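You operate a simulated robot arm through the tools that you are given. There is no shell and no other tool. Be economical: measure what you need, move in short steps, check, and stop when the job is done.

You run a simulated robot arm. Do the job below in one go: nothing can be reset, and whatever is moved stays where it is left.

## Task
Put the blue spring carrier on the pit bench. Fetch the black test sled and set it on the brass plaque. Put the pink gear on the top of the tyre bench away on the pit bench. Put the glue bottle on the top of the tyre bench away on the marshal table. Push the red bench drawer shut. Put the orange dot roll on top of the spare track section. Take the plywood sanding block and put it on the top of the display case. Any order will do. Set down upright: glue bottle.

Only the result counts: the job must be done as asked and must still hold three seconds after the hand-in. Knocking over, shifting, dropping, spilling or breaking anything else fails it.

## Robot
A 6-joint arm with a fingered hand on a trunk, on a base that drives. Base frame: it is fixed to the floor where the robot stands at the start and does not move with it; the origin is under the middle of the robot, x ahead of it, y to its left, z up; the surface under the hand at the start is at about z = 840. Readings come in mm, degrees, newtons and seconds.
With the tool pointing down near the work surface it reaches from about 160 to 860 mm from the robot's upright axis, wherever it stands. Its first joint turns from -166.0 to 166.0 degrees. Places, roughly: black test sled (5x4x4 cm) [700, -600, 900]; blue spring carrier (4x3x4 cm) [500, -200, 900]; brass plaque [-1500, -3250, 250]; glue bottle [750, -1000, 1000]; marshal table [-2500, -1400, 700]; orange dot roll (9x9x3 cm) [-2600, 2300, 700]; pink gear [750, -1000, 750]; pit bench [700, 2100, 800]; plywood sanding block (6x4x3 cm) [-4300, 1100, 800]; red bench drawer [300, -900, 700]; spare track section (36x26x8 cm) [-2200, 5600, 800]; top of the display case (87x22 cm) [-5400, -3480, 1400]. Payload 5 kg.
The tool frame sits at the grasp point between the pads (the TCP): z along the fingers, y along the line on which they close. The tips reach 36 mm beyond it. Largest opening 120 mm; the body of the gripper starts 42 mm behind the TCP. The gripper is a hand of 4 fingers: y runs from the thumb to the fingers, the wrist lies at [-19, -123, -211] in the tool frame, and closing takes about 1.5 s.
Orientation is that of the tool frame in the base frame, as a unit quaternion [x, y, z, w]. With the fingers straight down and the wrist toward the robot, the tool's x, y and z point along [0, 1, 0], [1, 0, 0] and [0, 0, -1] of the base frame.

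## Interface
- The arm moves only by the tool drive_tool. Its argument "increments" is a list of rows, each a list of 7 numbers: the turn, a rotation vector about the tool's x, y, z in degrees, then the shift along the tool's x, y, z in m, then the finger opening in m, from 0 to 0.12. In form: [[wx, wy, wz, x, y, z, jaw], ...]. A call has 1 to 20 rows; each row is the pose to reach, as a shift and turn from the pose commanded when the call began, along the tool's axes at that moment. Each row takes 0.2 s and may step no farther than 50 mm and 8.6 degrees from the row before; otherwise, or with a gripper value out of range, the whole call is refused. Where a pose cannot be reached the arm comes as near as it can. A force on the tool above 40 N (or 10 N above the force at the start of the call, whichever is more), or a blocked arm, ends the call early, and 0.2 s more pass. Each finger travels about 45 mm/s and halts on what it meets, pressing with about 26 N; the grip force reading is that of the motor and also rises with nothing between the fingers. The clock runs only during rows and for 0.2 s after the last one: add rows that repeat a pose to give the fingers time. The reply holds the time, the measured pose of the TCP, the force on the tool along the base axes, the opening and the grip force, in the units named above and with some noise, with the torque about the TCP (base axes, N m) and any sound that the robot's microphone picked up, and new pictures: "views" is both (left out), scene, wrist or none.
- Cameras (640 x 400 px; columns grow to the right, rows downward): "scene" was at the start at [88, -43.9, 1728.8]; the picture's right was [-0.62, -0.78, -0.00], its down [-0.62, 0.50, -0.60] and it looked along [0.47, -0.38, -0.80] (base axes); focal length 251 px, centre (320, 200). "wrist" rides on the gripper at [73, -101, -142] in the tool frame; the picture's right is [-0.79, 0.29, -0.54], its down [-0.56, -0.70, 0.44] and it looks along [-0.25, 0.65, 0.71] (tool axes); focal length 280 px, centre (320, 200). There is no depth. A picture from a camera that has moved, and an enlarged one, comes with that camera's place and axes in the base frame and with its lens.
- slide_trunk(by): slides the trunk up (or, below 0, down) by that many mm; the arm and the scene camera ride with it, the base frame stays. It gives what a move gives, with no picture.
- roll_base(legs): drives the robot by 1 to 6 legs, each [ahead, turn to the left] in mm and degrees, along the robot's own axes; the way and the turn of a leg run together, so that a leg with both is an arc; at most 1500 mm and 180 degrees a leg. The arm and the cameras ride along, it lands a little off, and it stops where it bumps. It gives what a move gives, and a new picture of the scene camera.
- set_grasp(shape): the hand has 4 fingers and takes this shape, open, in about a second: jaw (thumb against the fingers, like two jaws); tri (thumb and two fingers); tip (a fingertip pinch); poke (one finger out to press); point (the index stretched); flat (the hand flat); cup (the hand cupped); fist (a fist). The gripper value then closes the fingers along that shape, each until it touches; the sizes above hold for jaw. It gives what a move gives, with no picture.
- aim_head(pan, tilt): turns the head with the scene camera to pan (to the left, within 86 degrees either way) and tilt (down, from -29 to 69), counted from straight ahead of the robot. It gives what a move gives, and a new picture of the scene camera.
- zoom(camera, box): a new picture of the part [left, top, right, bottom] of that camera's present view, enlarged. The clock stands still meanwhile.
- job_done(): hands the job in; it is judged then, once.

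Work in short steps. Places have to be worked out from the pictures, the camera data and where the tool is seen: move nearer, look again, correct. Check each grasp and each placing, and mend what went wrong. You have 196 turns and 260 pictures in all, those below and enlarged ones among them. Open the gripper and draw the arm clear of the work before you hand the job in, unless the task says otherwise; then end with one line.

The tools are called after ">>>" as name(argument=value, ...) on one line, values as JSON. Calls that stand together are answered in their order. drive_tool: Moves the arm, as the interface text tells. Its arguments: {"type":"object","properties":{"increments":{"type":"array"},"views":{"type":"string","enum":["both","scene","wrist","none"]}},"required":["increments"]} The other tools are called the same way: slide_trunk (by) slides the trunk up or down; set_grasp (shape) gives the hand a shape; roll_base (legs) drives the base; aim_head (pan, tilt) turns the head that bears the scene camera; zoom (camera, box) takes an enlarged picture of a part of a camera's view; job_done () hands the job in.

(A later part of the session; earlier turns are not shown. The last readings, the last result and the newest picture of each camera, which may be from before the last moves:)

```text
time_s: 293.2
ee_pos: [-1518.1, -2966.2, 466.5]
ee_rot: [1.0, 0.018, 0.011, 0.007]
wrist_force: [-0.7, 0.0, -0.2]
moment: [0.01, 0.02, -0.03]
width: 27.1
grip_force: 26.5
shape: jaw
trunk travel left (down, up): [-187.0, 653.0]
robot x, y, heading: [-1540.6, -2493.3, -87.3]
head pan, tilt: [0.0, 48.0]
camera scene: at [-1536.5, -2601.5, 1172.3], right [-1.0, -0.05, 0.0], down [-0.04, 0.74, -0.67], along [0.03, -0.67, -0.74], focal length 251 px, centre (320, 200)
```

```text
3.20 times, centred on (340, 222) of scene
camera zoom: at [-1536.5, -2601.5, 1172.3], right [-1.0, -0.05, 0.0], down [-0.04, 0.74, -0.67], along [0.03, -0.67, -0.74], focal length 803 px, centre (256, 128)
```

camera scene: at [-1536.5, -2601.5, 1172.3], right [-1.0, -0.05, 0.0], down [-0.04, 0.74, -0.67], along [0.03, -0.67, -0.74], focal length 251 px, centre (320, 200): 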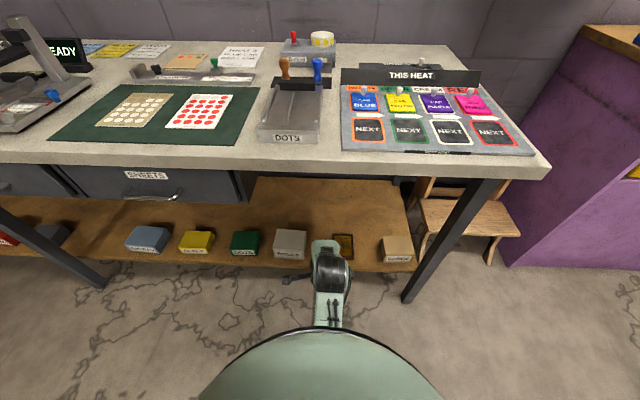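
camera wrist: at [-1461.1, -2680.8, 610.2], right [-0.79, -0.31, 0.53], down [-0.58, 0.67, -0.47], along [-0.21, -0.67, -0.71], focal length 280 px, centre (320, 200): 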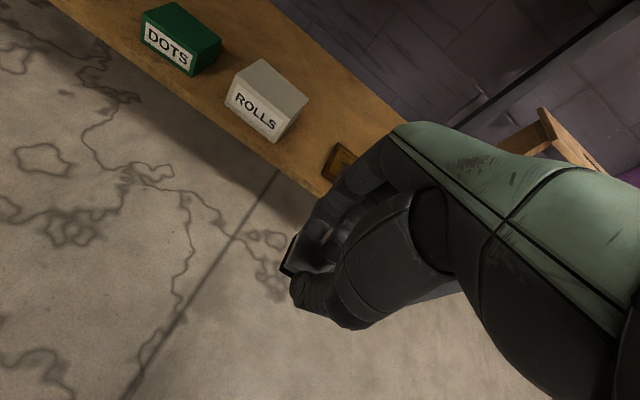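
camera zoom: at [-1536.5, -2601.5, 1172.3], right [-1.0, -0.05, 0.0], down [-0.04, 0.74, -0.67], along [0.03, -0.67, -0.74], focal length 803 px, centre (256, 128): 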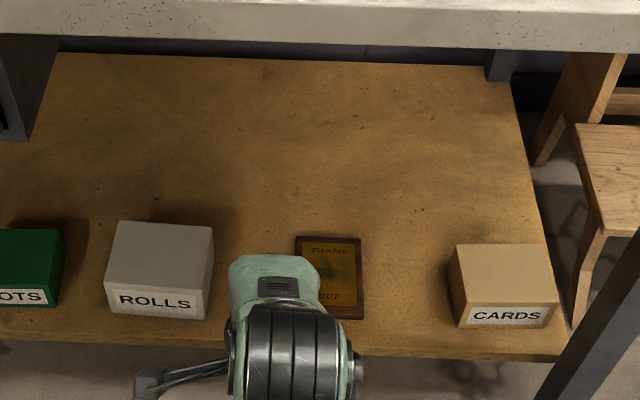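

Confirmed. I move laterally, then in over the plaque at z≈320.

>>> drive_tool(increments=[[0, 0, 0, -0.04, 0.0, 0.025, 0.025], [0, 0, 0, -0.075, 0.02, 0.045, 0.025], [0, 0, 0, -0.1, 0.05, 0.07, 0.025], [0, 0, 0, -0.104, 0.09, 0.09, 0.025], [0, 0, 0, -0.104, 0.13, 0.11, 0.025], [0, 0, 0, -0.104, 0.17, 0.13, 0.025], [0, 0, 0, -0.104, 0.21, 0.146, 0.025], [0, 0, 0, -0.104, 0.242, 0.146, 0.025], [0, 0, 0, -0.104, 0.242, 0.146, 0.025]])

>>> zoom(camera="wrist", box=[160, 180, 400, 330])

```text
time_s: 295.2
ee_pos: [-1607.9, -3211.0, 320.9]
ee_rot: [1.0, 0.019, 0.011, 0.006]
wrist_force: [0.8, -0.4, -1.5]
moment: [0.03, 0.0, 0.02]
width: 27.0
grip_force: 25.4
shape: jaw
trunk travel left (down, up): [-187.0, 653.0]
robot x, y, heading: [-1543.3, -2493.1, -87.0]
head pan, tilt: [0.0, 48.0]
camera scene: at [-1536.6, -2601.1, 1172.3], right [-1.0, -0.05, 0.0], down [-0.04, 0.74, -0.67], along [0.03, -0.67, -0.74], focal length 251 px, centre (320, 200)
camera wrist: at [-1542.2, -3104.5, 464.3], right [-0.79, -0.31, 0.53], down [-0.58, 0.67, -0.46], along [-0.21, -0.67, -0.71], focal length 280 px, centre (320, 200)
```

scene: 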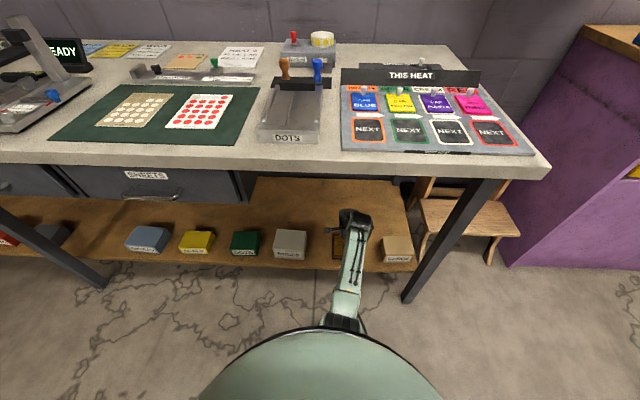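
wrist: 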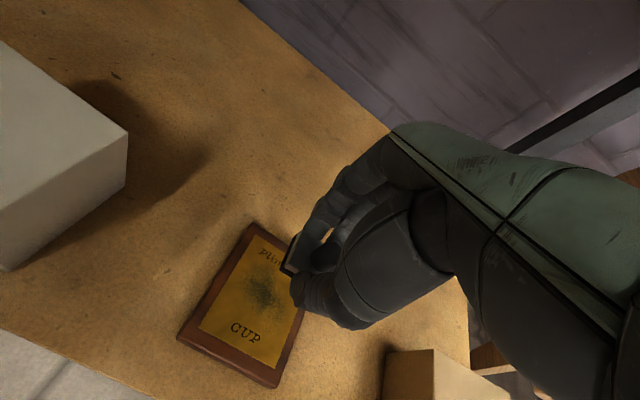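

```text
2.67 times, centred on (280, 255) of wrist
camera zoom: at [-1542.2, -3104.5, 464.3], right [-0.79, -0.31, 0.53], down [-0.58, 0.67, -0.46], along [-0.21, -0.67, -0.71], focal length 748 px, centre (427, 53)
```

zoom: 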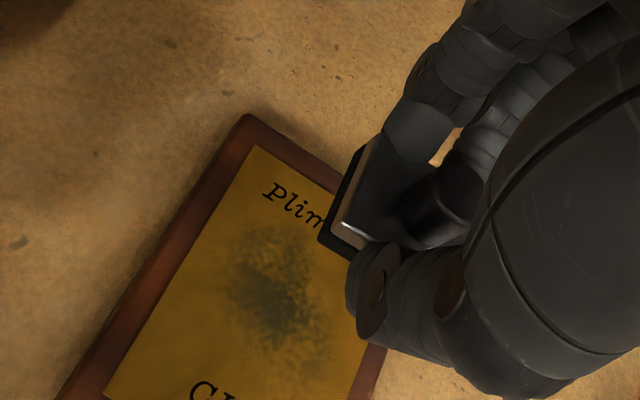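

The tool axis hits the plaque near its center. I descend gently until contact.

>>> drive_tool(increments=[[0, 0, 0, -0.005, -0.005, 0.03, 0.025], [0, 0, 0, -0.005, -0.005, 0.055, 0.025], [0, 0, 0, -0.005, -0.005, 0.07, 0.025], [0, 0, 0, -0.005, -0.005, 0.076, 0.025], [0, 0, 0, -0.005, -0.005, 0.08, 0.025], [0, 0, 0, -0.005, -0.005, 0.084, 0.025], [0, 0, 0, -0.005, -0.005, 0.088, 0.025], [0, 0, 0, -0.005, -0.005, 0.092, 0.025], [0, 0, 0, -0.005, -0.005, 0.096, 0.025], [0, 0, 0, -0.005, -0.005, 0.1, 0.025]], views="wrist")

```text
time_s: 297.0
ee_pos: [-1613.9, -3215.4, 239.5]
ee_rot: [1.0, 0.017, 0.01, 0.014]
wrist_force: [0.4, 6.7, 20.2]
moment: [0.28, -0.04, 0.03]
width: 29.5
grip_force: 26.2
shape: jaw
trunk travel left (down, up): [-187.0, 653.0]
robot x, y, heading: [-1539.9, -2494.4, -87.3]
head pan, tilt: [0.0, 48.0]
stopped in row 8: the force on the tool passed its limit at 45 N (the readings are from after the stop); the commanded pose is now the measured one
camera wrist: at [-1548.5, -3106.7, 381.4], right [-0.79, -0.3, 0.53], down [-0.57, 0.67, -0.47], along [-0.21, -0.68, -0.7], focal length 280 px, centre (320, 200)
```

wrist: 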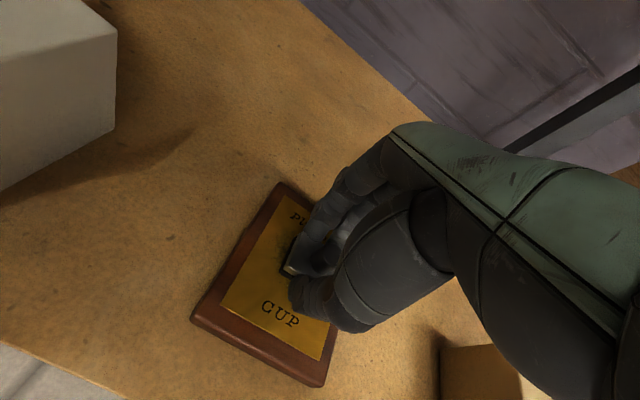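

Contact on the plaque at z≈239. I ease off 3 mm, open, and rise.

>>> drive_tool(increments=[[0, 0, 0, 0, 0, -0.002, 0.035], [0, 0, 0, 0, 0, -0.002, 0.045], [0, 0, 0, 0, 0, -0.002, 0.06], [0, 0, 0, 0, 0, -0.002, 0.07], [0, 0, 0, 0, 0, -0.002, 0.07], [0, 0, 0, 0, 0, -0.02, 0.07], [0, 0, 0, 0, 0, -0.05, 0.07], [0, 0, 0, 0, 0, -0.08, 0.07], [0, 0, 0, 0, 0, -0.1, 0.07]], views="wrist")

>>> zoom(camera="wrist", box=[140, 180, 380, 330])

```text
time_s: 299.0
ee_pos: [-1614.9, -3208.8, 335.7]
ee_rot: [1.0, 0.018, 0.011, 0.01]
wrist_force: [0.1, 0.4, -0.6]
moment: [0.01, 0.0, 0.0]
width: 69.4
grip_force: 0.0
shape: jaw
trunk travel left (down, up): [-187.0, 653.0]
robot x, y, heading: [-1540.1, -2497.2, -87.3]
head pan, tilt: [0.0, 48.0]
camera wrist: at [-1549.8, -3103.3, 478.8], right [-0.79, -0.3, 0.53], down [-0.57, 0.67, -0.47], along [-0.21, -0.68, -0.7], focal length 280 px, centre (320, 200)
```

wrist: 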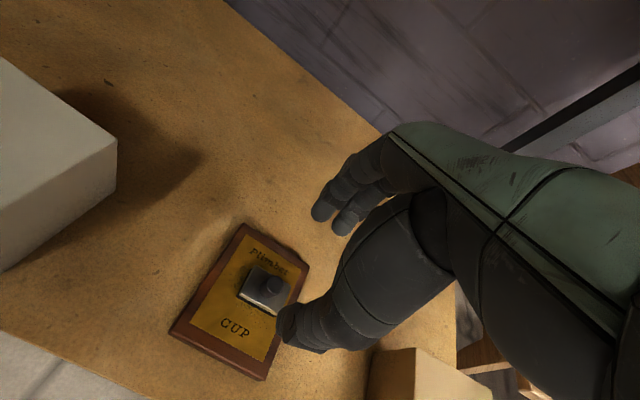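

```text
2.67 times, centred on (260, 255) of wrist
camera zoom: at [-1549.8, -3103.3, 478.8], right [-0.79, -0.3, 0.53], down [-0.57, 0.67, -0.47], along [-0.21, -0.68, -0.7], focal length 748 px, centre (480, 53)
```

zoom: 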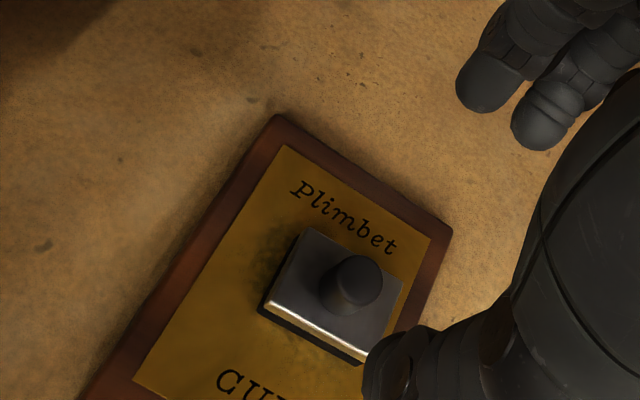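

The sled sits on the plaque. I retract out from under the bench, roll back, then raise the trunk.

>>> drive_tool(increments=[[0, 0, 0, 0, -0.02, -0.03, 0.07], [0, 0, 0, 0.01, -0.06, -0.05, 0.07], [0, 0, 0, 0.02, -0.1, -0.07, 0.07], [0, 0, 0, 0.04, -0.14, -0.09, 0.07], [0, 0, 0, 0.06, -0.18, -0.11, 0.07], [0, 0, 0, 0.08, -0.22, -0.13, 0.07], [0, 0, 0, 0.1, -0.245, -0.13, 0.07]], views="none")

>>> roll_base(legs=[[-230, 0]])

>>> slide_trunk(by=400)

>>> slide_trunk(by=250)

```text
time_s: 300.6
ee_pos: [-1528.0, -2959.4, 463.6]
ee_rot: [1.0, 0.018, 0.01, 0.011]
wrist_force: [-0.4, -0.1, 0.0]
moment: [0.01, 0.0, 0.0]
width: 69.7
grip_force: 0.0
shape: jaw
trunk travel left (down, up): [-187.0, 653.0]
robot x, y, heading: [-1544.8, -2492.6, -87.0]
head pan, tilt: [0.0, 48.0]
```

```text
time_s: 302.4
ee_pos: [-1537.7, -2731.9, 462.5]
ee_rot: [1.0, 0.021, 0.011, 0.012]
wrist_force: [0.4, -0.4, -0.2]
moment: [-0.01, -0.03, 0.0]
width: 69.9
grip_force: 0.1
shape: jaw
trunk travel left (down, up): [-187.0, 653.0]
robot x, y, heading: [-1553.7, -2267.7, -87.0]
head pan, tilt: [0.0, 48.0]
camera scene: at [-1547.8, -2372.3, 1172.4], right [-1.0, -0.05, 0.0], down [-0.04, 0.74, -0.67], along [0.04, -0.67, -0.74], focal length 251 px, centre (320, 200)
```

scene: 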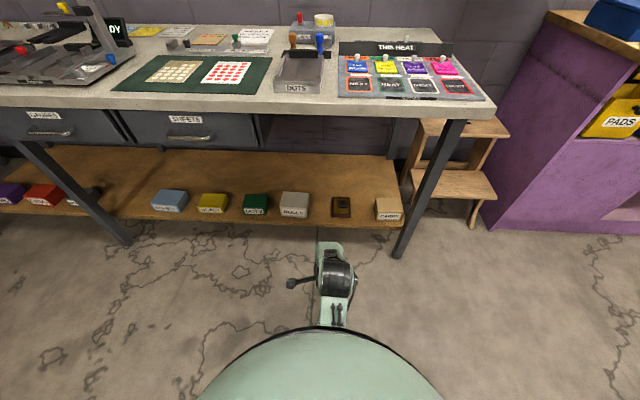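

```text
time_s: 306.2
ee_pos: [-1538.3, -2731.7, 862.7]
ee_rot: [1.0, 0.022, 0.011, 0.011]
wrist_force: [0.5, 0.2, 0.3]
moment: [0.0, -0.01, 0.01]
width: 69.7
grip_force: 0.0
shape: jaw
trunk travel left (down, up): [-587.0, 253.0]
robot x, y, heading: [-1555.3, -2270.7, -86.9]
head pan, tilt: [0.0, 48.0]
```

```text
time_s: 308.8
ee_pos: [-1537.9, -2733.0, 1112.7]
ee_rot: [1.0, 0.021, 0.011, 0.011]
wrist_force: [-0.1, 0.1, -0.4]
moment: [0.0, -0.01, -0.01]
width: 69.7
grip_force: 0.1
shape: jaw
trunk travel left (down, up): [-837.0, 3.0]
robot x, y, heading: [-1554.6, -2264.4, -86.9]
head pan, tilt: [0.0, 48.0]
```

Sled done. Now the pink gear: back to the tyre bench at y≈-1000.

>>> roll_base(legs=[[0, 87], [1200, 0], [0, 90], [1265, 0], [0, -90], [320, 0]])

>>> zoom(camera="scene", box=[240, 120, 480, 270])

```text
time_s: 337.6
ee_pos: [504.0, -1040.3, 1113.3]
ee_rot: [0.731, 0.682, 0.016, 0.001]
wrist_force: [0.5, -0.5, -0.4]
moment: [0.01, 0.01, 0.02]
width: 69.4
grip_force: 0.0
shape: jaw
trunk travel left (down, up): [-837.0, 3.0]
robot x, y, heading: [36.4, -1003.7, -3.3]
head pan, tilt: [0.0, 48.0]
camera scene: at [147.3, -1007.9, 1822.4], right [-0.06, -1.0, 0.0], down [-0.74, 0.04, -0.67], along [0.67, -0.04, -0.74], focal length 251 px, centre (320, 200)
```

scene: 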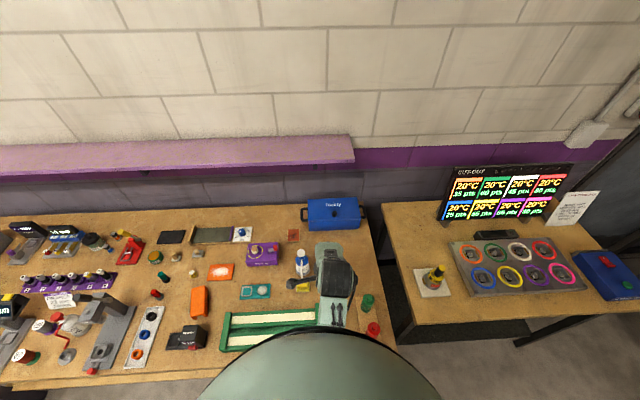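

```text
2.67 times, centred on (360, 195) of scene
camera zoom: at [147.3, -1007.9, 1822.4], right [-0.06, -1.0, 0.0], down [-0.74, 0.04, -0.67], along [0.67, -0.04, -0.74], focal length 670 px, centre (213, 213)
```

zoom: 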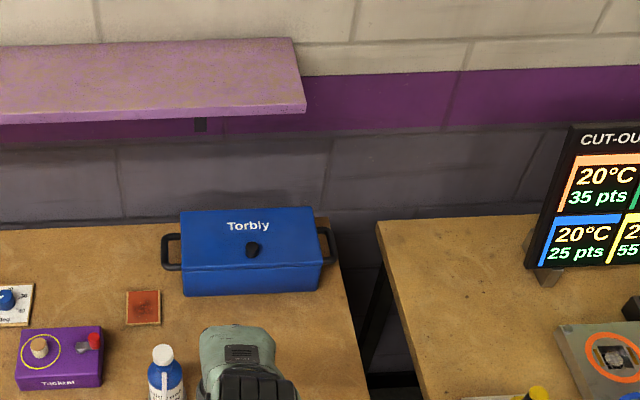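

I move above the gear with +44° yaw (wrist from right-front), at z≈1060.

>>> drive_tool(increments=[[0, 0, -8, 0, 0.035, 0.01, 0.065], [0, 0, -16, -0.001, 0.07, 0.02, 0.065], [0, 0, -24, -0.001, 0.105, 0.03, 0.065], [0, 0, -32, -0.002, 0.14, 0.04, 0.065], [0, 0, -40, -0.002, 0.17, 0.05, 0.065], [0, 0, -44, -0.002, 0.19, 0.05, 0.065], [0, 0, -44, -0.002, 0.19, 0.05, 0.065]], views="wrist")

>>> zoom(camera="wrist", box=[120, 200, 360, 350])

```text
time_s: 339.2
ee_pos: [692.6, -1054.6, 1066.3]
ee_rot: [0.421, 0.907, 0.014, 0.007]
wrist_force: [-0.4, -0.2, -0.8]
moment: [-0.01, 0.01, -0.01]
width: 65.3
grip_force: 0.0
shape: jaw
trunk travel left (down, up): [-837.0, 3.0]
robot x, y, heading: [38.2, -1006.7, -3.4]
head pan, tilt: [0.0, 48.0]
camera wrist: at [565.8, -1066.0, 1207.4], right [0.72, -0.43, 0.55], down [-0.16, -0.87, -0.46], along [0.68, 0.24, -0.69], focal length 280 px, centre (320, 200)
```

wrist: 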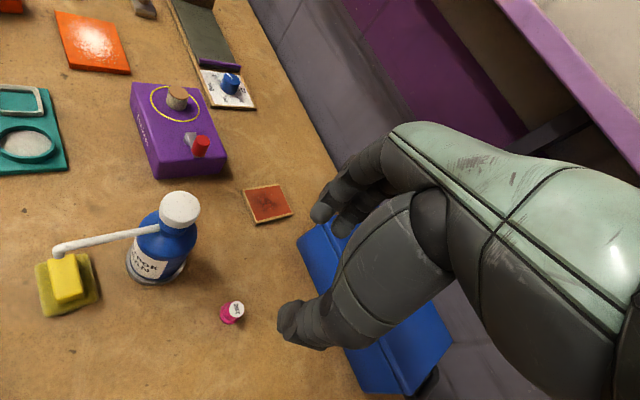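

```text
2.67 times, centred on (240, 275) of wrist
camera zoom: at [565.8, -1066.0, 1207.4], right [0.72, -0.43, 0.55], down [-0.16, -0.87, -0.46], along [0.68, 0.24, -0.69], focal length 748 px, centre (533, 0)
```

zoom: 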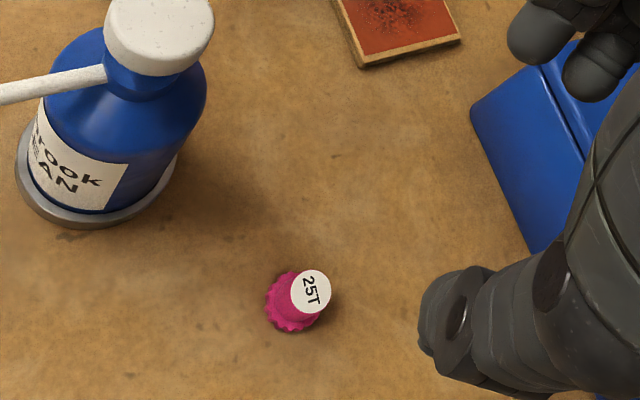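

Gear resolved to about (690,-1062). I correct and descend to z≈880.

>>> drive_tool(increments=[[0, 0, 0, -0.004, -0.006, 0.04, 0.065], [0, 0, 0, -0.004, -0.006, 0.08, 0.065], [0, 0, 0, -0.004, -0.006, 0.12, 0.065], [0, 0, 0, -0.004, -0.006, 0.15, 0.065], [0, 0, 0, -0.004, -0.006, 0.15, 0.065]], views="wrist")

>>> zoom(camera="wrist", box=[160, 200, 400, 350])

```text
time_s: 340.4
ee_pos: [696.7, -1059.0, 915.4]
ee_rot: [0.423, 0.906, 0.014, 0.007]
wrist_force: [-0.5, 0.3, 0.3]
moment: [-0.01, 0.01, 0.0]
width: 65.3
grip_force: 0.0
shape: jaw
trunk travel left (down, up): [-837.0, 3.0]
robot x, y, heading: [37.3, -1004.9, -3.3]
head pan, tilt: [0.0, 48.0]
camera wrist: at [568.8, -1071.0, 1056.2], right [0.71, -0.43, 0.55], down [-0.17, -0.87, -0.46], along [0.68, 0.24, -0.69], focal length 280 px, centre (320, 200)
```

wrist: 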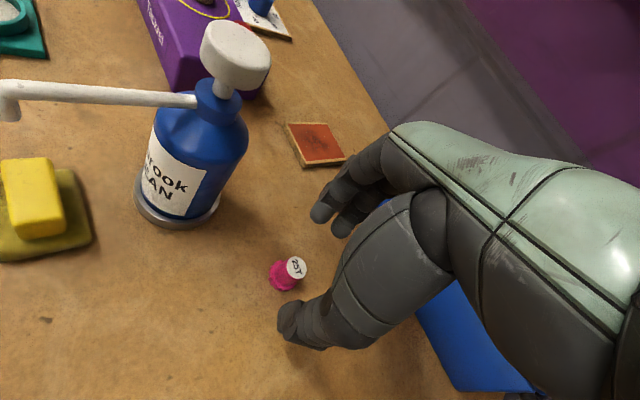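

```text
2.67 times, centred on (280, 275) of wrist
camera zoom: at [568.8, -1071.0, 1056.2], right [0.71, -0.43, 0.55], down [-0.17, -0.87, -0.46], along [0.68, 0.24, -0.69], focal length 748 px, centre (427, 0)
```

zoom: 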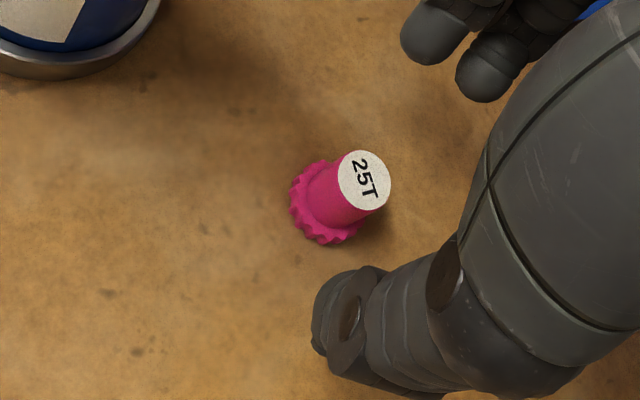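

Tiny correction, down to z≈881, and close.

>>> drive_tool(increments=[[0, 0, 0, 0.003, -0.001, 0.018, 0.065], [0, 0, 0, 0.003, -0.001, 0.034, 0.065], [0, 0, 0, 0.003, -0.001, 0.034, 0.05], [0, 0, 0, 0.003, -0.001, 0.034, 0.035], [0, 0, 0, 0.003, -0.001, 0.034, 0.02], [0, 0, 0, 0.003, -0.001, 0.034, 0.01], [0, 0, 0, 0.003, -0.001, 0.034, 0.01], [0, 0, 0, 0.003, -0.001, 0.034, 0.01], [0, 0, 0, 0.003, -0.001, 0.034, 0.01]], views="wrist")

>>> drive_tool(increments=[[0, 0, 0, 0, 0, -0.02, 0.01], [0, 0, 0, 0, 0, -0.06, 0.01], [0, 0, 0, 0, 0, -0.1, 0.01], [0, 0, 0, 0, 0, -0.15, 0.01], [0, 0, 0, 0, 0, -0.19, 0.01]], views="wrist")

```text
time_s: 342.4
ee_pos: [695.4, -1053.7, 883.7]
ee_rot: [0.421, 0.907, 0.014, 0.007]
wrist_force: [-0.3, 0.3, 1.3]
moment: [0.01, 0.0, 0.0]
width: 9.9
grip_force: 26.2
shape: jaw
trunk travel left (down, up): [-837.0, 3.0]
robot x, y, heading: [36.9, -1003.2, -3.1]
head pan, tilt: [0.0, 48.0]
camera wrist: at [567.4, -1066.0, 1023.7], right [0.72, -0.43, 0.55], down [-0.17, -0.87, -0.46], along [0.68, 0.24, -0.69], focal length 280 px, centre (320, 200)
```

wrist: 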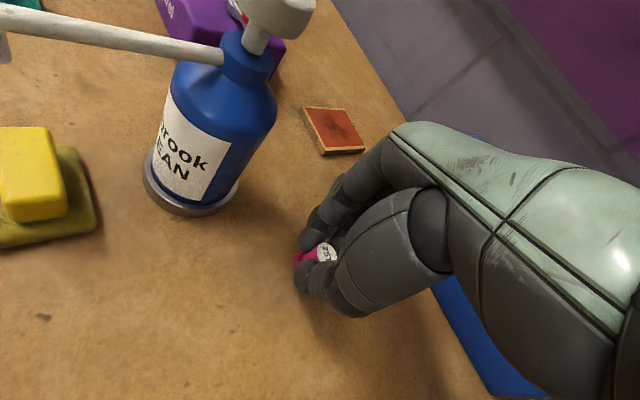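

```text
time_s: 343.6
ee_pos: [688.4, -1059.9, 1071.8]
ee_rot: [0.423, 0.906, 0.014, 0.006]
wrist_force: [-0.2, -0.9, 0.6]
moment: [0.0, 0.0, -0.05]
width: 9.7
grip_force: 26.2
shape: jaw
trunk travel left (down, up): [-837.0, 3.0]
robot x, y, heading: [38.0, -1004.8, -3.2]
head pan, tilt: [0.0, 48.0]
camera wrist: at [560.7, -1071.3, 1213.5], right [0.72, -0.43, 0.55], down [-0.17, -0.87, -0.46], along [0.68, 0.24, -0.69], focal length 280 px, centre (320, 200)
```

wrist: 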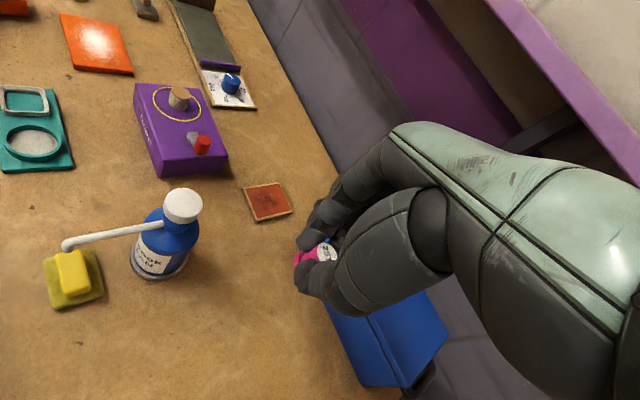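

The gear is held. I squeeze to zero opening, then tuck and turn the tool back.

>>> drive_tool(increments=[[0, 0, 0, 0, 0, -0.01, 0], [0, 0, 0, 0.02, -0.02, -0.03, 0], [0, 0, 8, 0.045, -0.045, -0.04, 0], [0, 0, 16, 0.075, -0.075, -0.04, 0], [0, 0, 24, 0.1, -0.1, -0.04, 0], [0, 0, 32, 0.128, -0.128, -0.04, 0], [0, 0, 40, 0.156, -0.154, -0.04, 0], [0, 0, 44, 0.156, -0.154, -0.04, 0]], views="wrist")

```text
time_s: 345.4
ee_pos: [471.2, -1041.4, 1106.1]
ee_rot: [0.732, 0.682, 0.015, 0.001]
wrist_force: [0.5, 0.4, -0.2]
moment: [0.0, 0.02, 0.03]
width: 9.6
grip_force: 26.3
shape: jaw
trunk travel left (down, up): [-837.0, 3.0]
robot x, y, heading: [40.3, -1002.2, -3.3]
head pan, tilt: [0.0, 48.0]
camera wrist: at [371.2, -964.0, 1250.2], right [0.22, -0.82, 0.53], down [-0.73, -0.5, -0.47], along [0.65, -0.28, -0.7], focal length 280 px, centre (320, 200)
```

wrist: 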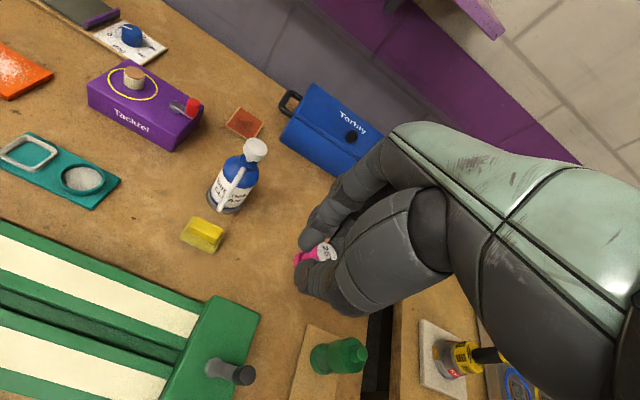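

Gear secured. I drive to the pit bench.

>>> roll_base(legs=[[-370, 0], [0, 90.5], [1450, 0], [920, 0], [0, -87.5]])

```text
time_s: 369.6
ee_pos: [126.4, 1456.8, 1106.6]
ee_rot: [0.685, 0.728, 0.015, 0.0]
wrist_force: [0.0, -0.2, -0.3]
moment: [-0.04, 0.0, 0.0]
width: 9.5
grip_force: 25.6
shape: jaw
trunk travel left (down, up): [-837.0, 3.0]
robot x, y, heading: [-304.0, 1436.1, 4.2]
head pan, tilt: [0.0, 48.0]
camera scene: at [-196.4, 1448.2, 1822.3], right [0.07, -1.0, 0.0], down [-0.74, -0.05, -0.67], along [0.67, 0.05, -0.74], focal length 251 px, centre (320, 200)
```

scene: 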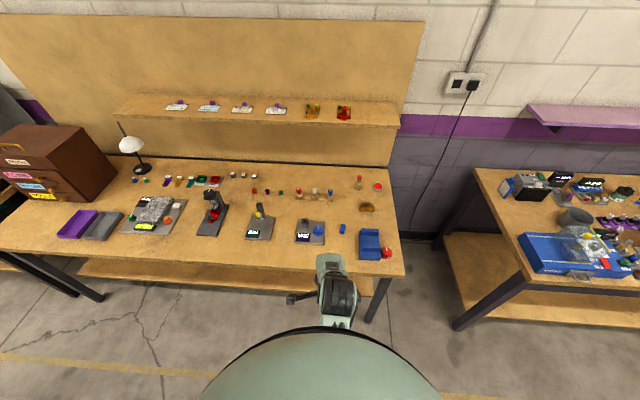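

The carrier stands on the bench; the area behind it is free. I roll 200 mm forward and reach to (630,1385).

>>> roll_base(legs=[[200, 0]])

>>> drive_tool(increments=[[0, 0, 0, -0.013, 0.037, 0.01, 0], [0, 0, 0, -0.026, 0.074, 0.02, 0], [0, 0, 0, -0.039, 0.111, 0.03, 0], [0, 0, 0, -0.052, 0.148, 0.04, 0], [0, 0, 0, -0.065, 0.185, 0.06, 0], [0, 0, 0, -0.078, 0.222, 0.08, 0], [0, 0, 0, -0.09, 0.26, 0.1, 0], [0, 0, 0, -0.103, 0.296, 0.12, 0], [0, 0, 0, -0.103, 0.296, 0.145, 0], [0, 0, 0, -0.103, 0.296, 0.145, 0]])

```text
time_s: 371.3
ee_pos: [324.6, 1468.6, 1108.1]
ee_rot: [0.687, 0.727, 0.015, 0.001]
wrist_force: [-0.5, 0.4, 0.7]
moment: [0.0, -0.02, -0.02]
width: 9.5
grip_force: 26.3
shape: jaw
trunk travel left (down, up): [-837.0, 3.0]
robot x, y, heading: [-106.5, 1453.7, 4.1]
head pan, tilt: [0.0, 48.0]
camera scene: at [1.6, 1461.7, 1822.4], right [0.07, -1.0, 0.0], down [-0.74, -0.05, -0.67], along [0.67, 0.05, -0.74], focal length 251 px, centre (320, 200)
```

scene: 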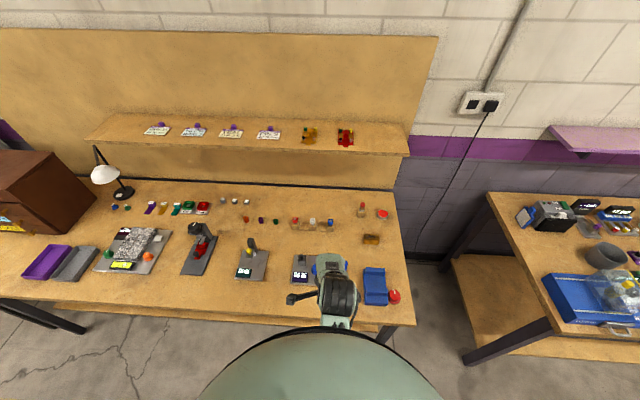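

```text
time_s: 373.5
ee_pos: [628.0, 1386.0, 967.0]
ee_rot: [0.687, 0.726, 0.015, 0.001]
wrist_force: [-1.1, 0.1, 0.7]
moment: [-0.01, 0.02, 0.01]
width: 9.4
grip_force: 25.8
shape: jaw
trunk travel left (down, up): [-837.0, 3.0]
robot x, y, heading: [-104.5, 1453.5, 4.1]
head pan, tilt: [0.0, 48.0]
camera scene: at [2.3, 1461.8, 1822.4], right [0.07, -1.0, 0.0], down [-0.74, -0.05, -0.67], along [0.67, 0.05, -0.74], focal length 251 px, centre (320, 200)
camera wrist: at [519.3, 1449.6, 1109.8], right [0.32, -0.78, 0.53], down [-0.66, -0.59, -0.47], along [0.68, -0.2, -0.7], focal length 280 px, centre (320, 200)
```

scene: 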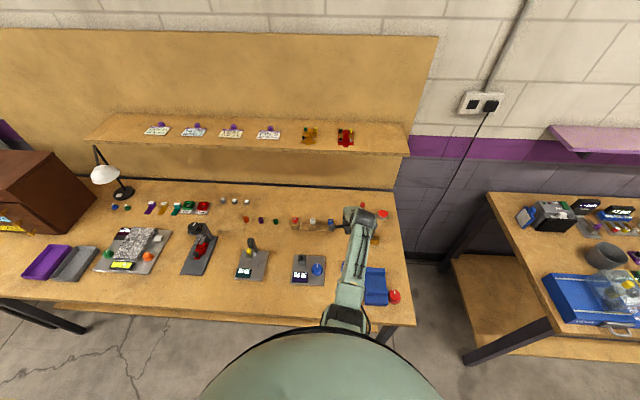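
wrist: 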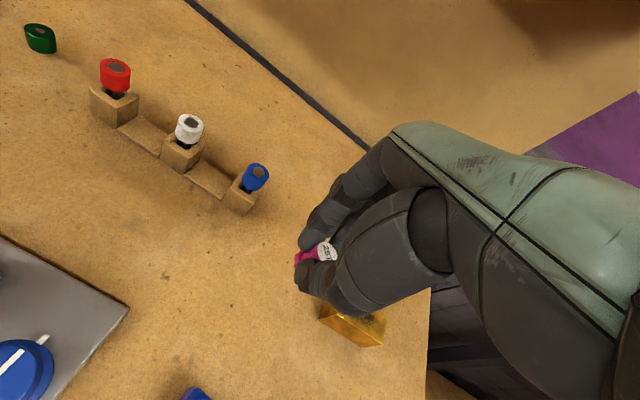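

Clear below. I descend to contact.

>>> drive_tool(increments=[[0, 0, 0, 0, 0, 0.035, 0], [0, 0, 0, 0, 0, 0.07, 0], [0, 0, 0, 0, 0, 0.1, 0], [0, 0, 0, 0, 0, 0.11, 0], [0, 0, 0, 0, 0, 0.115, 0], [0, 0, 0, 0, 0, 0.12, 0], [0, 0, 0, 0, 0, 0.124, 0], [0, 0, 0, 0, 0, 0.128, 0], [0, 0, 0, 0, 0, 0.132, 0]], views="wrist")

```text
time_s: 375.5
ee_pos: [632.6, 1388.4, 841.6]
ee_rot: [0.688, 0.725, 0.019, 0.004]
wrist_force: [-1.4, 0.3, 30.0]
moment: [-0.03, -0.42, -0.02]
width: 10.4
grip_force: 25.7
shape: jaw
trunk travel left (down, up): [-837.0, 3.0]
robot x, y, heading: [-106.4, 1451.2, 3.9]
head pan, tilt: [0.0, 48.0]
camera wrist: at [523.5, 1452.9, 983.8], right [0.31, -0.78, 0.54], down [-0.65, -0.59, -0.48], along [0.69, -0.2, -0.7], focal length 280 px, centre (320, 200)
```

wrist: 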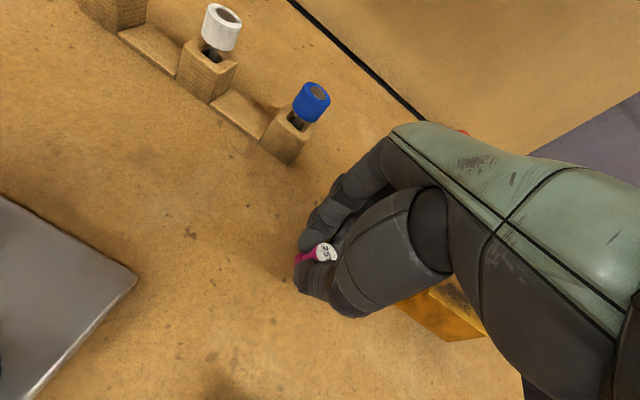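

Contact at z≈842. I ease up 4 mm, open and rise.

>>> drive_tool(increments=[[0, 0, 0, 0, 0, -0.003, 0.015], [0, 0, 0, 0, 0, -0.003, 0.03], [0, 0, 0, 0, 0, -0.003, 0.045], [0, 0, 0, 0, 0, -0.003, 0.06], [0, 0, 0, 0, 0, -0.003, 0.06], [0, 0, 0, 0, 0, -0.03, 0.06], [0, 0, 0, 0, 0, -0.07, 0.06], [0, 0, 0, 0, 0, -0.11, 0.06], [0, 0, 0, 0, 0, -0.15, 0.06]], views="wrist")

```text
time_s: 377.5
ee_pos: [628.9, 1386.1, 983.7]
ee_rot: [0.687, 0.727, 0.015, 0.0]
wrist_force: [-0.4, -0.6, -0.5]
moment: [0.01, 0.0, 0.0]
width: 59.8
grip_force: 0.1
shape: jaw
trunk travel left (down, up): [-837.0, 3.0]
robot x, y, heading: [-104.3, 1448.5, 3.9]
head pan, tilt: [0.0, 48.0]
camera wrist: at [520.4, 1449.3, 1127.2], right [0.32, -0.78, 0.53], down [-0.66, -0.59, -0.47], along [0.68, -0.2, -0.71], focal length 280 px, centre (320, 200)
```

wrist: 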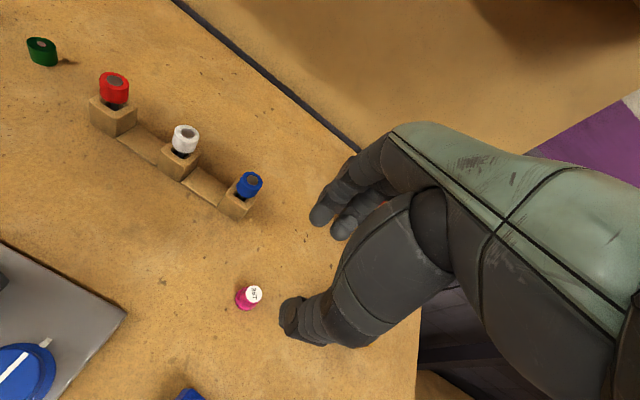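

The gear stands on the pit bench. I tuck the arm, back off and look around for the route to the roll near (-2600,2300).

>>> drive_tool(increments=[[0, 0, 0, 0, -0.04, -0.03, 0.06], [0, 0, 0, 0.01, -0.08, -0.06, 0.06], [0, 0, 0, 0.02, -0.12, -0.09, 0.06], [0, 0, 0, 0.03, -0.16, -0.12, 0.06], [0, 0, 0, 0.05, -0.2, -0.13, 0.06], [0, 0, 0, 0.07, -0.24, -0.13, 0.06], [0, 0, 0, 0.08, -0.27, -0.13, 0.06]], views="none")

>>> roll_base(legs=[[-110, 0], [0, 86]])

>>> aim_head(pan=0, tilt=20)

>>> aim_head(pan=65, tilt=25)

```text
refused: row 2 steps farther than a row can; nothing moved
```

```text
time_s: 383.1
ee_pos: [-74.2, 2168.3, 984.1]
ee_rot: [0.026, 1.0, 0.012, -0.01]
wrist_force: [0.5, -0.3, -0.1]
moment: [-0.03, 0.0, 0.01]
width: 59.7
grip_force: 0.1
shape: jaw
trunk travel left (down, up): [-837.0, 3.0]
robot x, y, heading: [-219.1, 1444.7, 88.0]
head pan, tilt: [0.0, 48.0]
camera scene: at [-213.9, 1555.7, 1822.3], right [1.0, -0.04, 0.0], down [-0.03, -0.74, -0.67], along [0.03, 0.67, -0.74], focal length 251 px, centre (320, 200)
```

scene: 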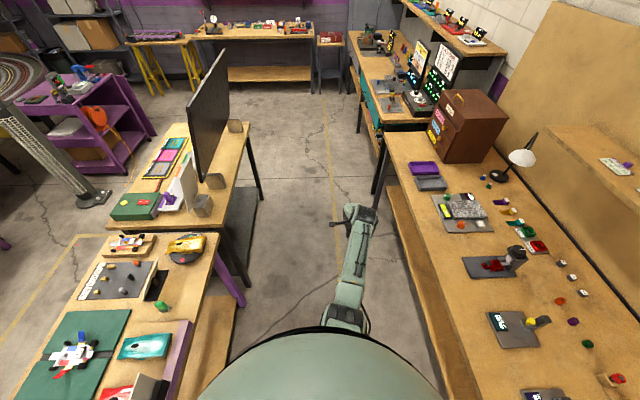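

```text
time_s: 384.0
ee_pos: [-72.7, 2168.0, 985.0]
ee_rot: [0.025, 1.0, 0.012, -0.009]
wrist_force: [0.3, -0.1, -0.7]
moment: [-0.05, -0.01, 0.0]
width: 59.7
grip_force: 0.1
shape: jaw
trunk travel left (down, up): [-837.0, 3.0]
robot x, y, heading: [-221.3, 1441.8, 87.8]
head pan, tilt: [0.0, 20.0]
camera scene: at [-213.4, 1570.0, 1865.1], right [1.0, -0.04, 0.0], down [-0.01, -0.34, -0.94], along [0.04, 0.94, -0.34], focal length 251 px, centre (320, 200)
```

scene: 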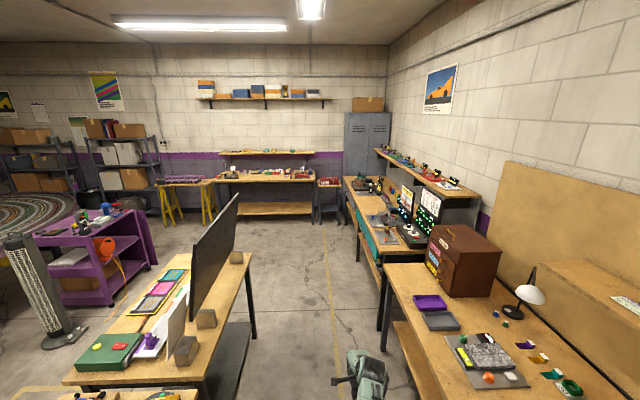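

```text
time_s: 385.3
ee_pos: [-73.8, 2168.4, 984.1]
ee_rot: [0.025, 1.0, 0.011, -0.01]
wrist_force: [-0.3, -0.3, 0.0]
moment: [0.01, 0.0, 0.02]
width: 59.7
grip_force: 0.1
shape: jaw
trunk travel left (down, up): [-837.0, 3.0]
robot x, y, heading: [-215.6, 1444.0, 87.6]
head pan, tilt: [65.0, 25.0]
camera scene: at [-298.9, 1519.2, 1857.1], right [0.46, 0.89, 0.0], down [0.38, -0.19, -0.91], along [-0.81, 0.41, -0.42], focal length 251 px, centre (320, 200)
```

scene: 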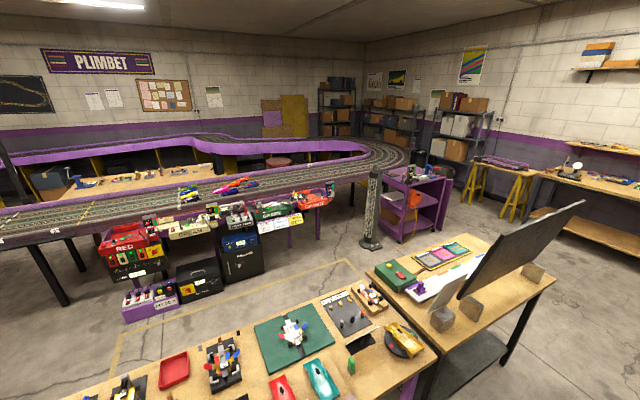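

I zoom to the driver boxes around the expected roll position and at the track section.

>>> zoom(camera="scene", box=[200, 150, 360, 250])

>>> zoom(camera="scene", box=[360, 130, 560, 255])

>>> drive_tool(increments=[[0, 0, 0, 0, -0.03, -0.03, 0.06], [0, 0, 0, 0.005, -0.065, -0.06, 0.06], [0, 0, 0, 0.01, -0.1, -0.09, 0.06], [0, 0, 0, 0.02, -0.14, -0.11, 0.06], [0, 0, 0, 0.03, -0.18, -0.13, 0.06], [0, 0, 0, 0.04, -0.22, -0.13, 0.06], [0, 0, 0, 0.05, -0.26, -0.13, 0.06]], views="none")

```text
4.00 times, centred on (280, 200) of scene
camera zoom: at [-298.9, 1519.2, 1857.1], right [0.46, 0.89, 0.0], down [0.38, -0.19, -0.91], along [-0.81, 0.41, -0.42], focal length 1004 px, centre (480, 200)
```

zoom: 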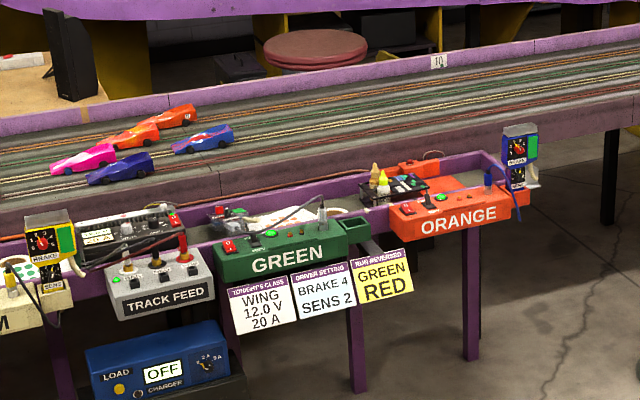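

```text
3.20 times, centred on (460, 192) of scene
camera zoom: at [-298.9, 1519.2, 1857.1], right [0.46, 0.89, 0.0], down [0.38, -0.19, -0.91], along [-0.81, 0.41, -0.42], focal length 803 px, centre (-128, 224)
```

zoom: 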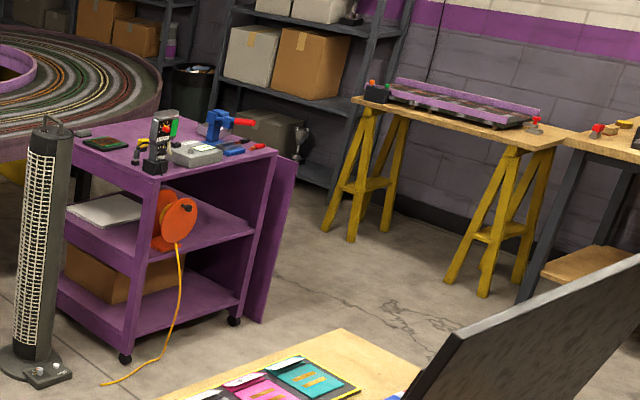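

```text
time_s: 386.9
ee_pos: [-136.2, 1905.2, 1112.5]
ee_rot: [0.026, 1.0, 0.013, -0.011]
wrist_force: [-1.3, -0.5, -0.7]
moment: [0.0, 0.04, -0.01]
width: 59.6
grip_force: 0.0
shape: jaw
trunk travel left (down, up): [-837.0, 3.0]
robot x, y, heading: [-220.7, 1442.8, 87.7]
head pan, tilt: [65.0, 25.0]
```

The roll is likely the white ring in the tray behind the GREEN box. I take the north route: up the aisle, west past the island's end, then down the track's side.

>>> roll_base(legs=[[1450, 0], [1200, 0], [0, 92], [1500, 0]])

>>> aim_head(pan=60, tilt=30)

```text
time_s: 413.5
ee_pos: [-2071.8, 3985.2, 1110.9]
ee_rot: [0.741, -0.671, 0.0, 0.016]
wrist_force: [-0.7, -0.1, -0.3]
moment: [-0.02, 0.0, 0.0]
width: 59.9
grip_force: 0.0
shape: jaw
trunk travel left (down, up): [-837.0, 3.0]
robot x, y, heading: [-1600.1, 3974.2, -173.5]
head pan, tilt: [65.0, 25.0]
camera scene: at [-1660.9, 3883.5, 1857.1], right [-0.95, 0.32, 0.0], down [0.13, 0.4, -0.91], along [-0.29, -0.86, -0.42], focal length 251 px, centre (320, 200)
```

scene: 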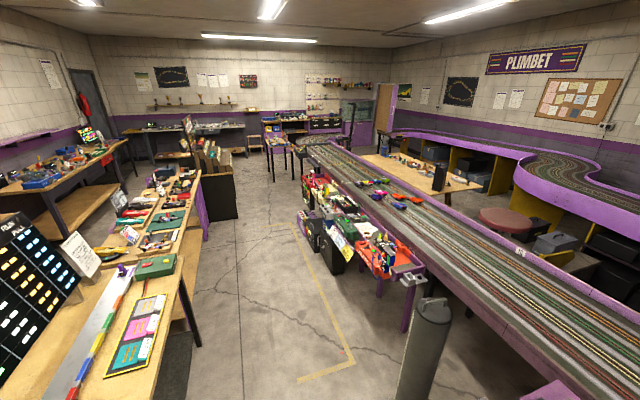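

```text
time_s: 414.1
ee_pos: [-2073.1, 3984.5, 1111.4]
ee_rot: [0.742, -0.671, 0.001, 0.015]
wrist_force: [-0.9, 0.4, 0.3]
moment: [0.01, 0.01, 0.0]
width: 59.6
grip_force: 0.0
shape: jaw
trunk travel left (down, up): [-837.0, 3.0]
robot x, y, heading: [-1602.4, 3969.8, -173.8]
head pan, tilt: [60.0, 30.0]
camera scene: at [-1668.1, 3887.9, 1849.2], right [-0.92, 0.4, 0.0], down [0.2, 0.46, -0.87], along [-0.35, -0.79, -0.5], focal length 251 px, centre (320, 200)
```

scene: 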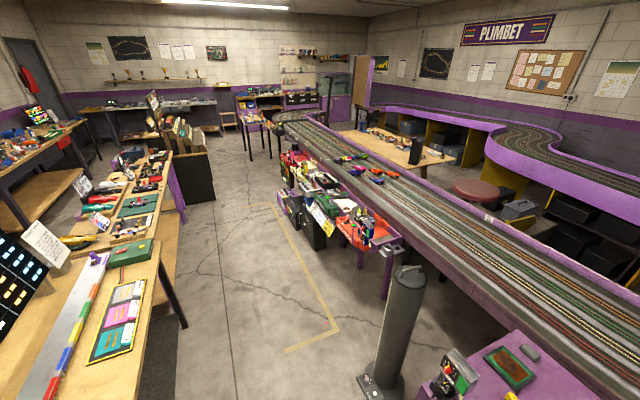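

>>> zoom(camera="scene", box=[270, 150, 430, 250])

```text
4.00 times, centred on (350, 200) of scene
camera zoom: at [-1668.1, 3887.9, 1849.2], right [-0.92, 0.4, 0.0], down [0.2, 0.46, -0.87], along [-0.35, -0.79, -0.5], focal length 1004 px, centre (200, 200)
```

zoom: 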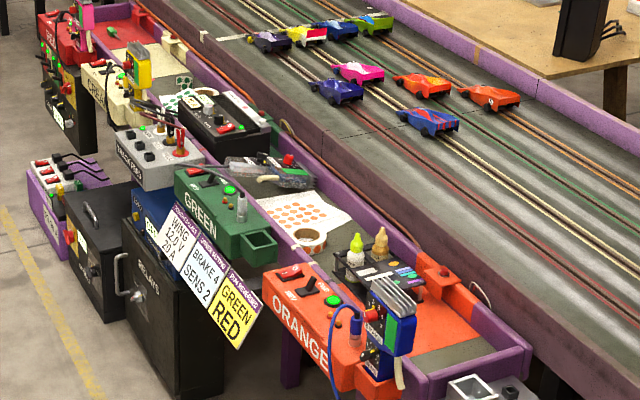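

The orange-dot roll is visible between the GREEN and ORANGE boxes at about (-2595,2365). I drive to (-1850,2330) and face the track.

>>> roll_base(legs=[[0, 75], [1450, 0], [210, 0], [0, -81]])

>>> aim_head(pan=0, tilt=45)

>>> zoom(camera="scene", box=[200, 140, 440, 290])

```text
time_s: 431.3
ee_pos: [-2218.5, 2363.7, 1111.4]
ee_rot: [0.737, -0.676, 0.0, 0.014]
wrist_force: [-0.7, 0.0, -0.1]
moment: [-0.02, 0.01, -0.03]
width: 59.7
grip_force: 0.1
shape: jaw
trunk travel left (down, up): [-837.0, 3.0]
robot x, y, heading: [-1743.6, 2346.1, -174.3]
head pan, tilt: [60.0, 30.0]
camera scene: at [-1814.9, 2262.2, 1849.2], right [-0.91, 0.41, 0.0], down [0.21, 0.46, -0.87], along [-0.36, -0.79, -0.5], focal length 251 px, centre (320, 200)
```

scene: 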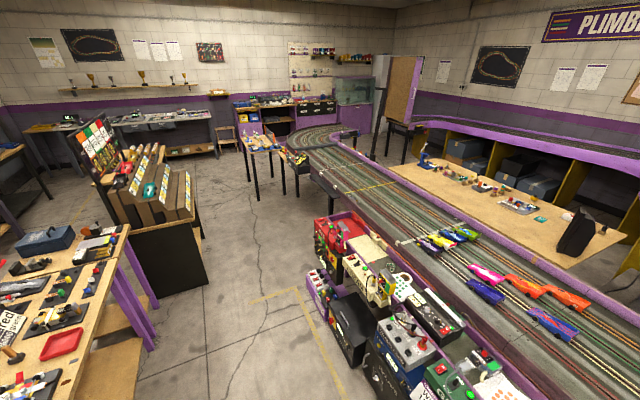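

```text
time_s: 432.6
ee_pos: [-2218.2, 2364.2, 1112.1]
ee_rot: [0.737, -0.675, 0.0, 0.015]
wrist_force: [-0.1, 0.6, 0.1]
moment: [0.03, 0.0, 0.01]
width: 59.7
grip_force: 0.0
shape: jaw
trunk travel left (down, up): [-837.0, 3.0]
robot x, y, heading: [-1748.8, 2346.4, -174.4]
head pan, tilt: [0.0, 45.0]
camera scene: at [-1858.6, 2336.5, 1826.6], right [-0.1, 1.0, 0.0], down [0.7, 0.07, -0.71], along [-0.7, -0.07, -0.71], focal length 251 px, centre (320, 200)
```

scene: 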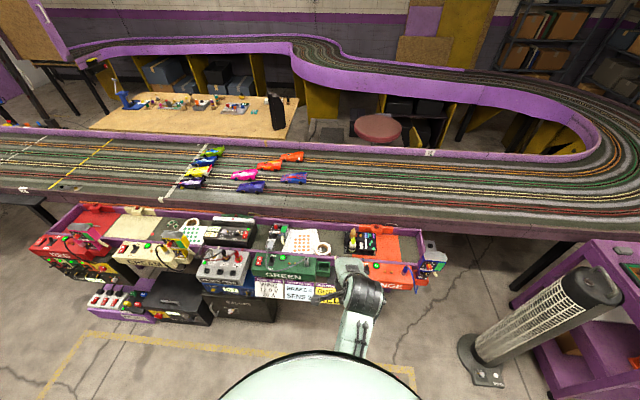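

```text
2.67 times, centred on (320, 215) of scene
camera zoom: at [-1858.6, 2336.5, 1826.6], right [-0.1, 1.0, 0.0], down [0.7, 0.07, -0.71], along [-0.7, -0.07, -0.71], focal length 670 px, centre (320, 160)
```

zoom: 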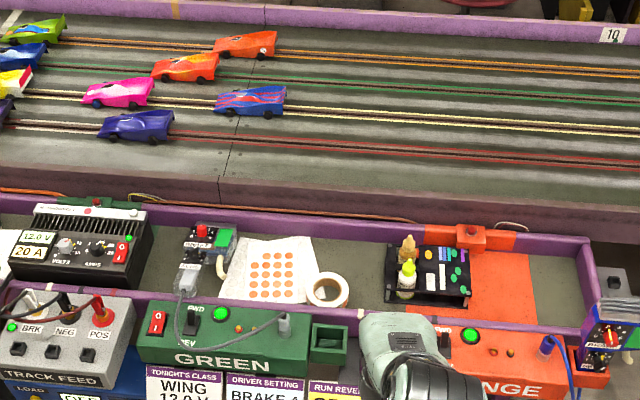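

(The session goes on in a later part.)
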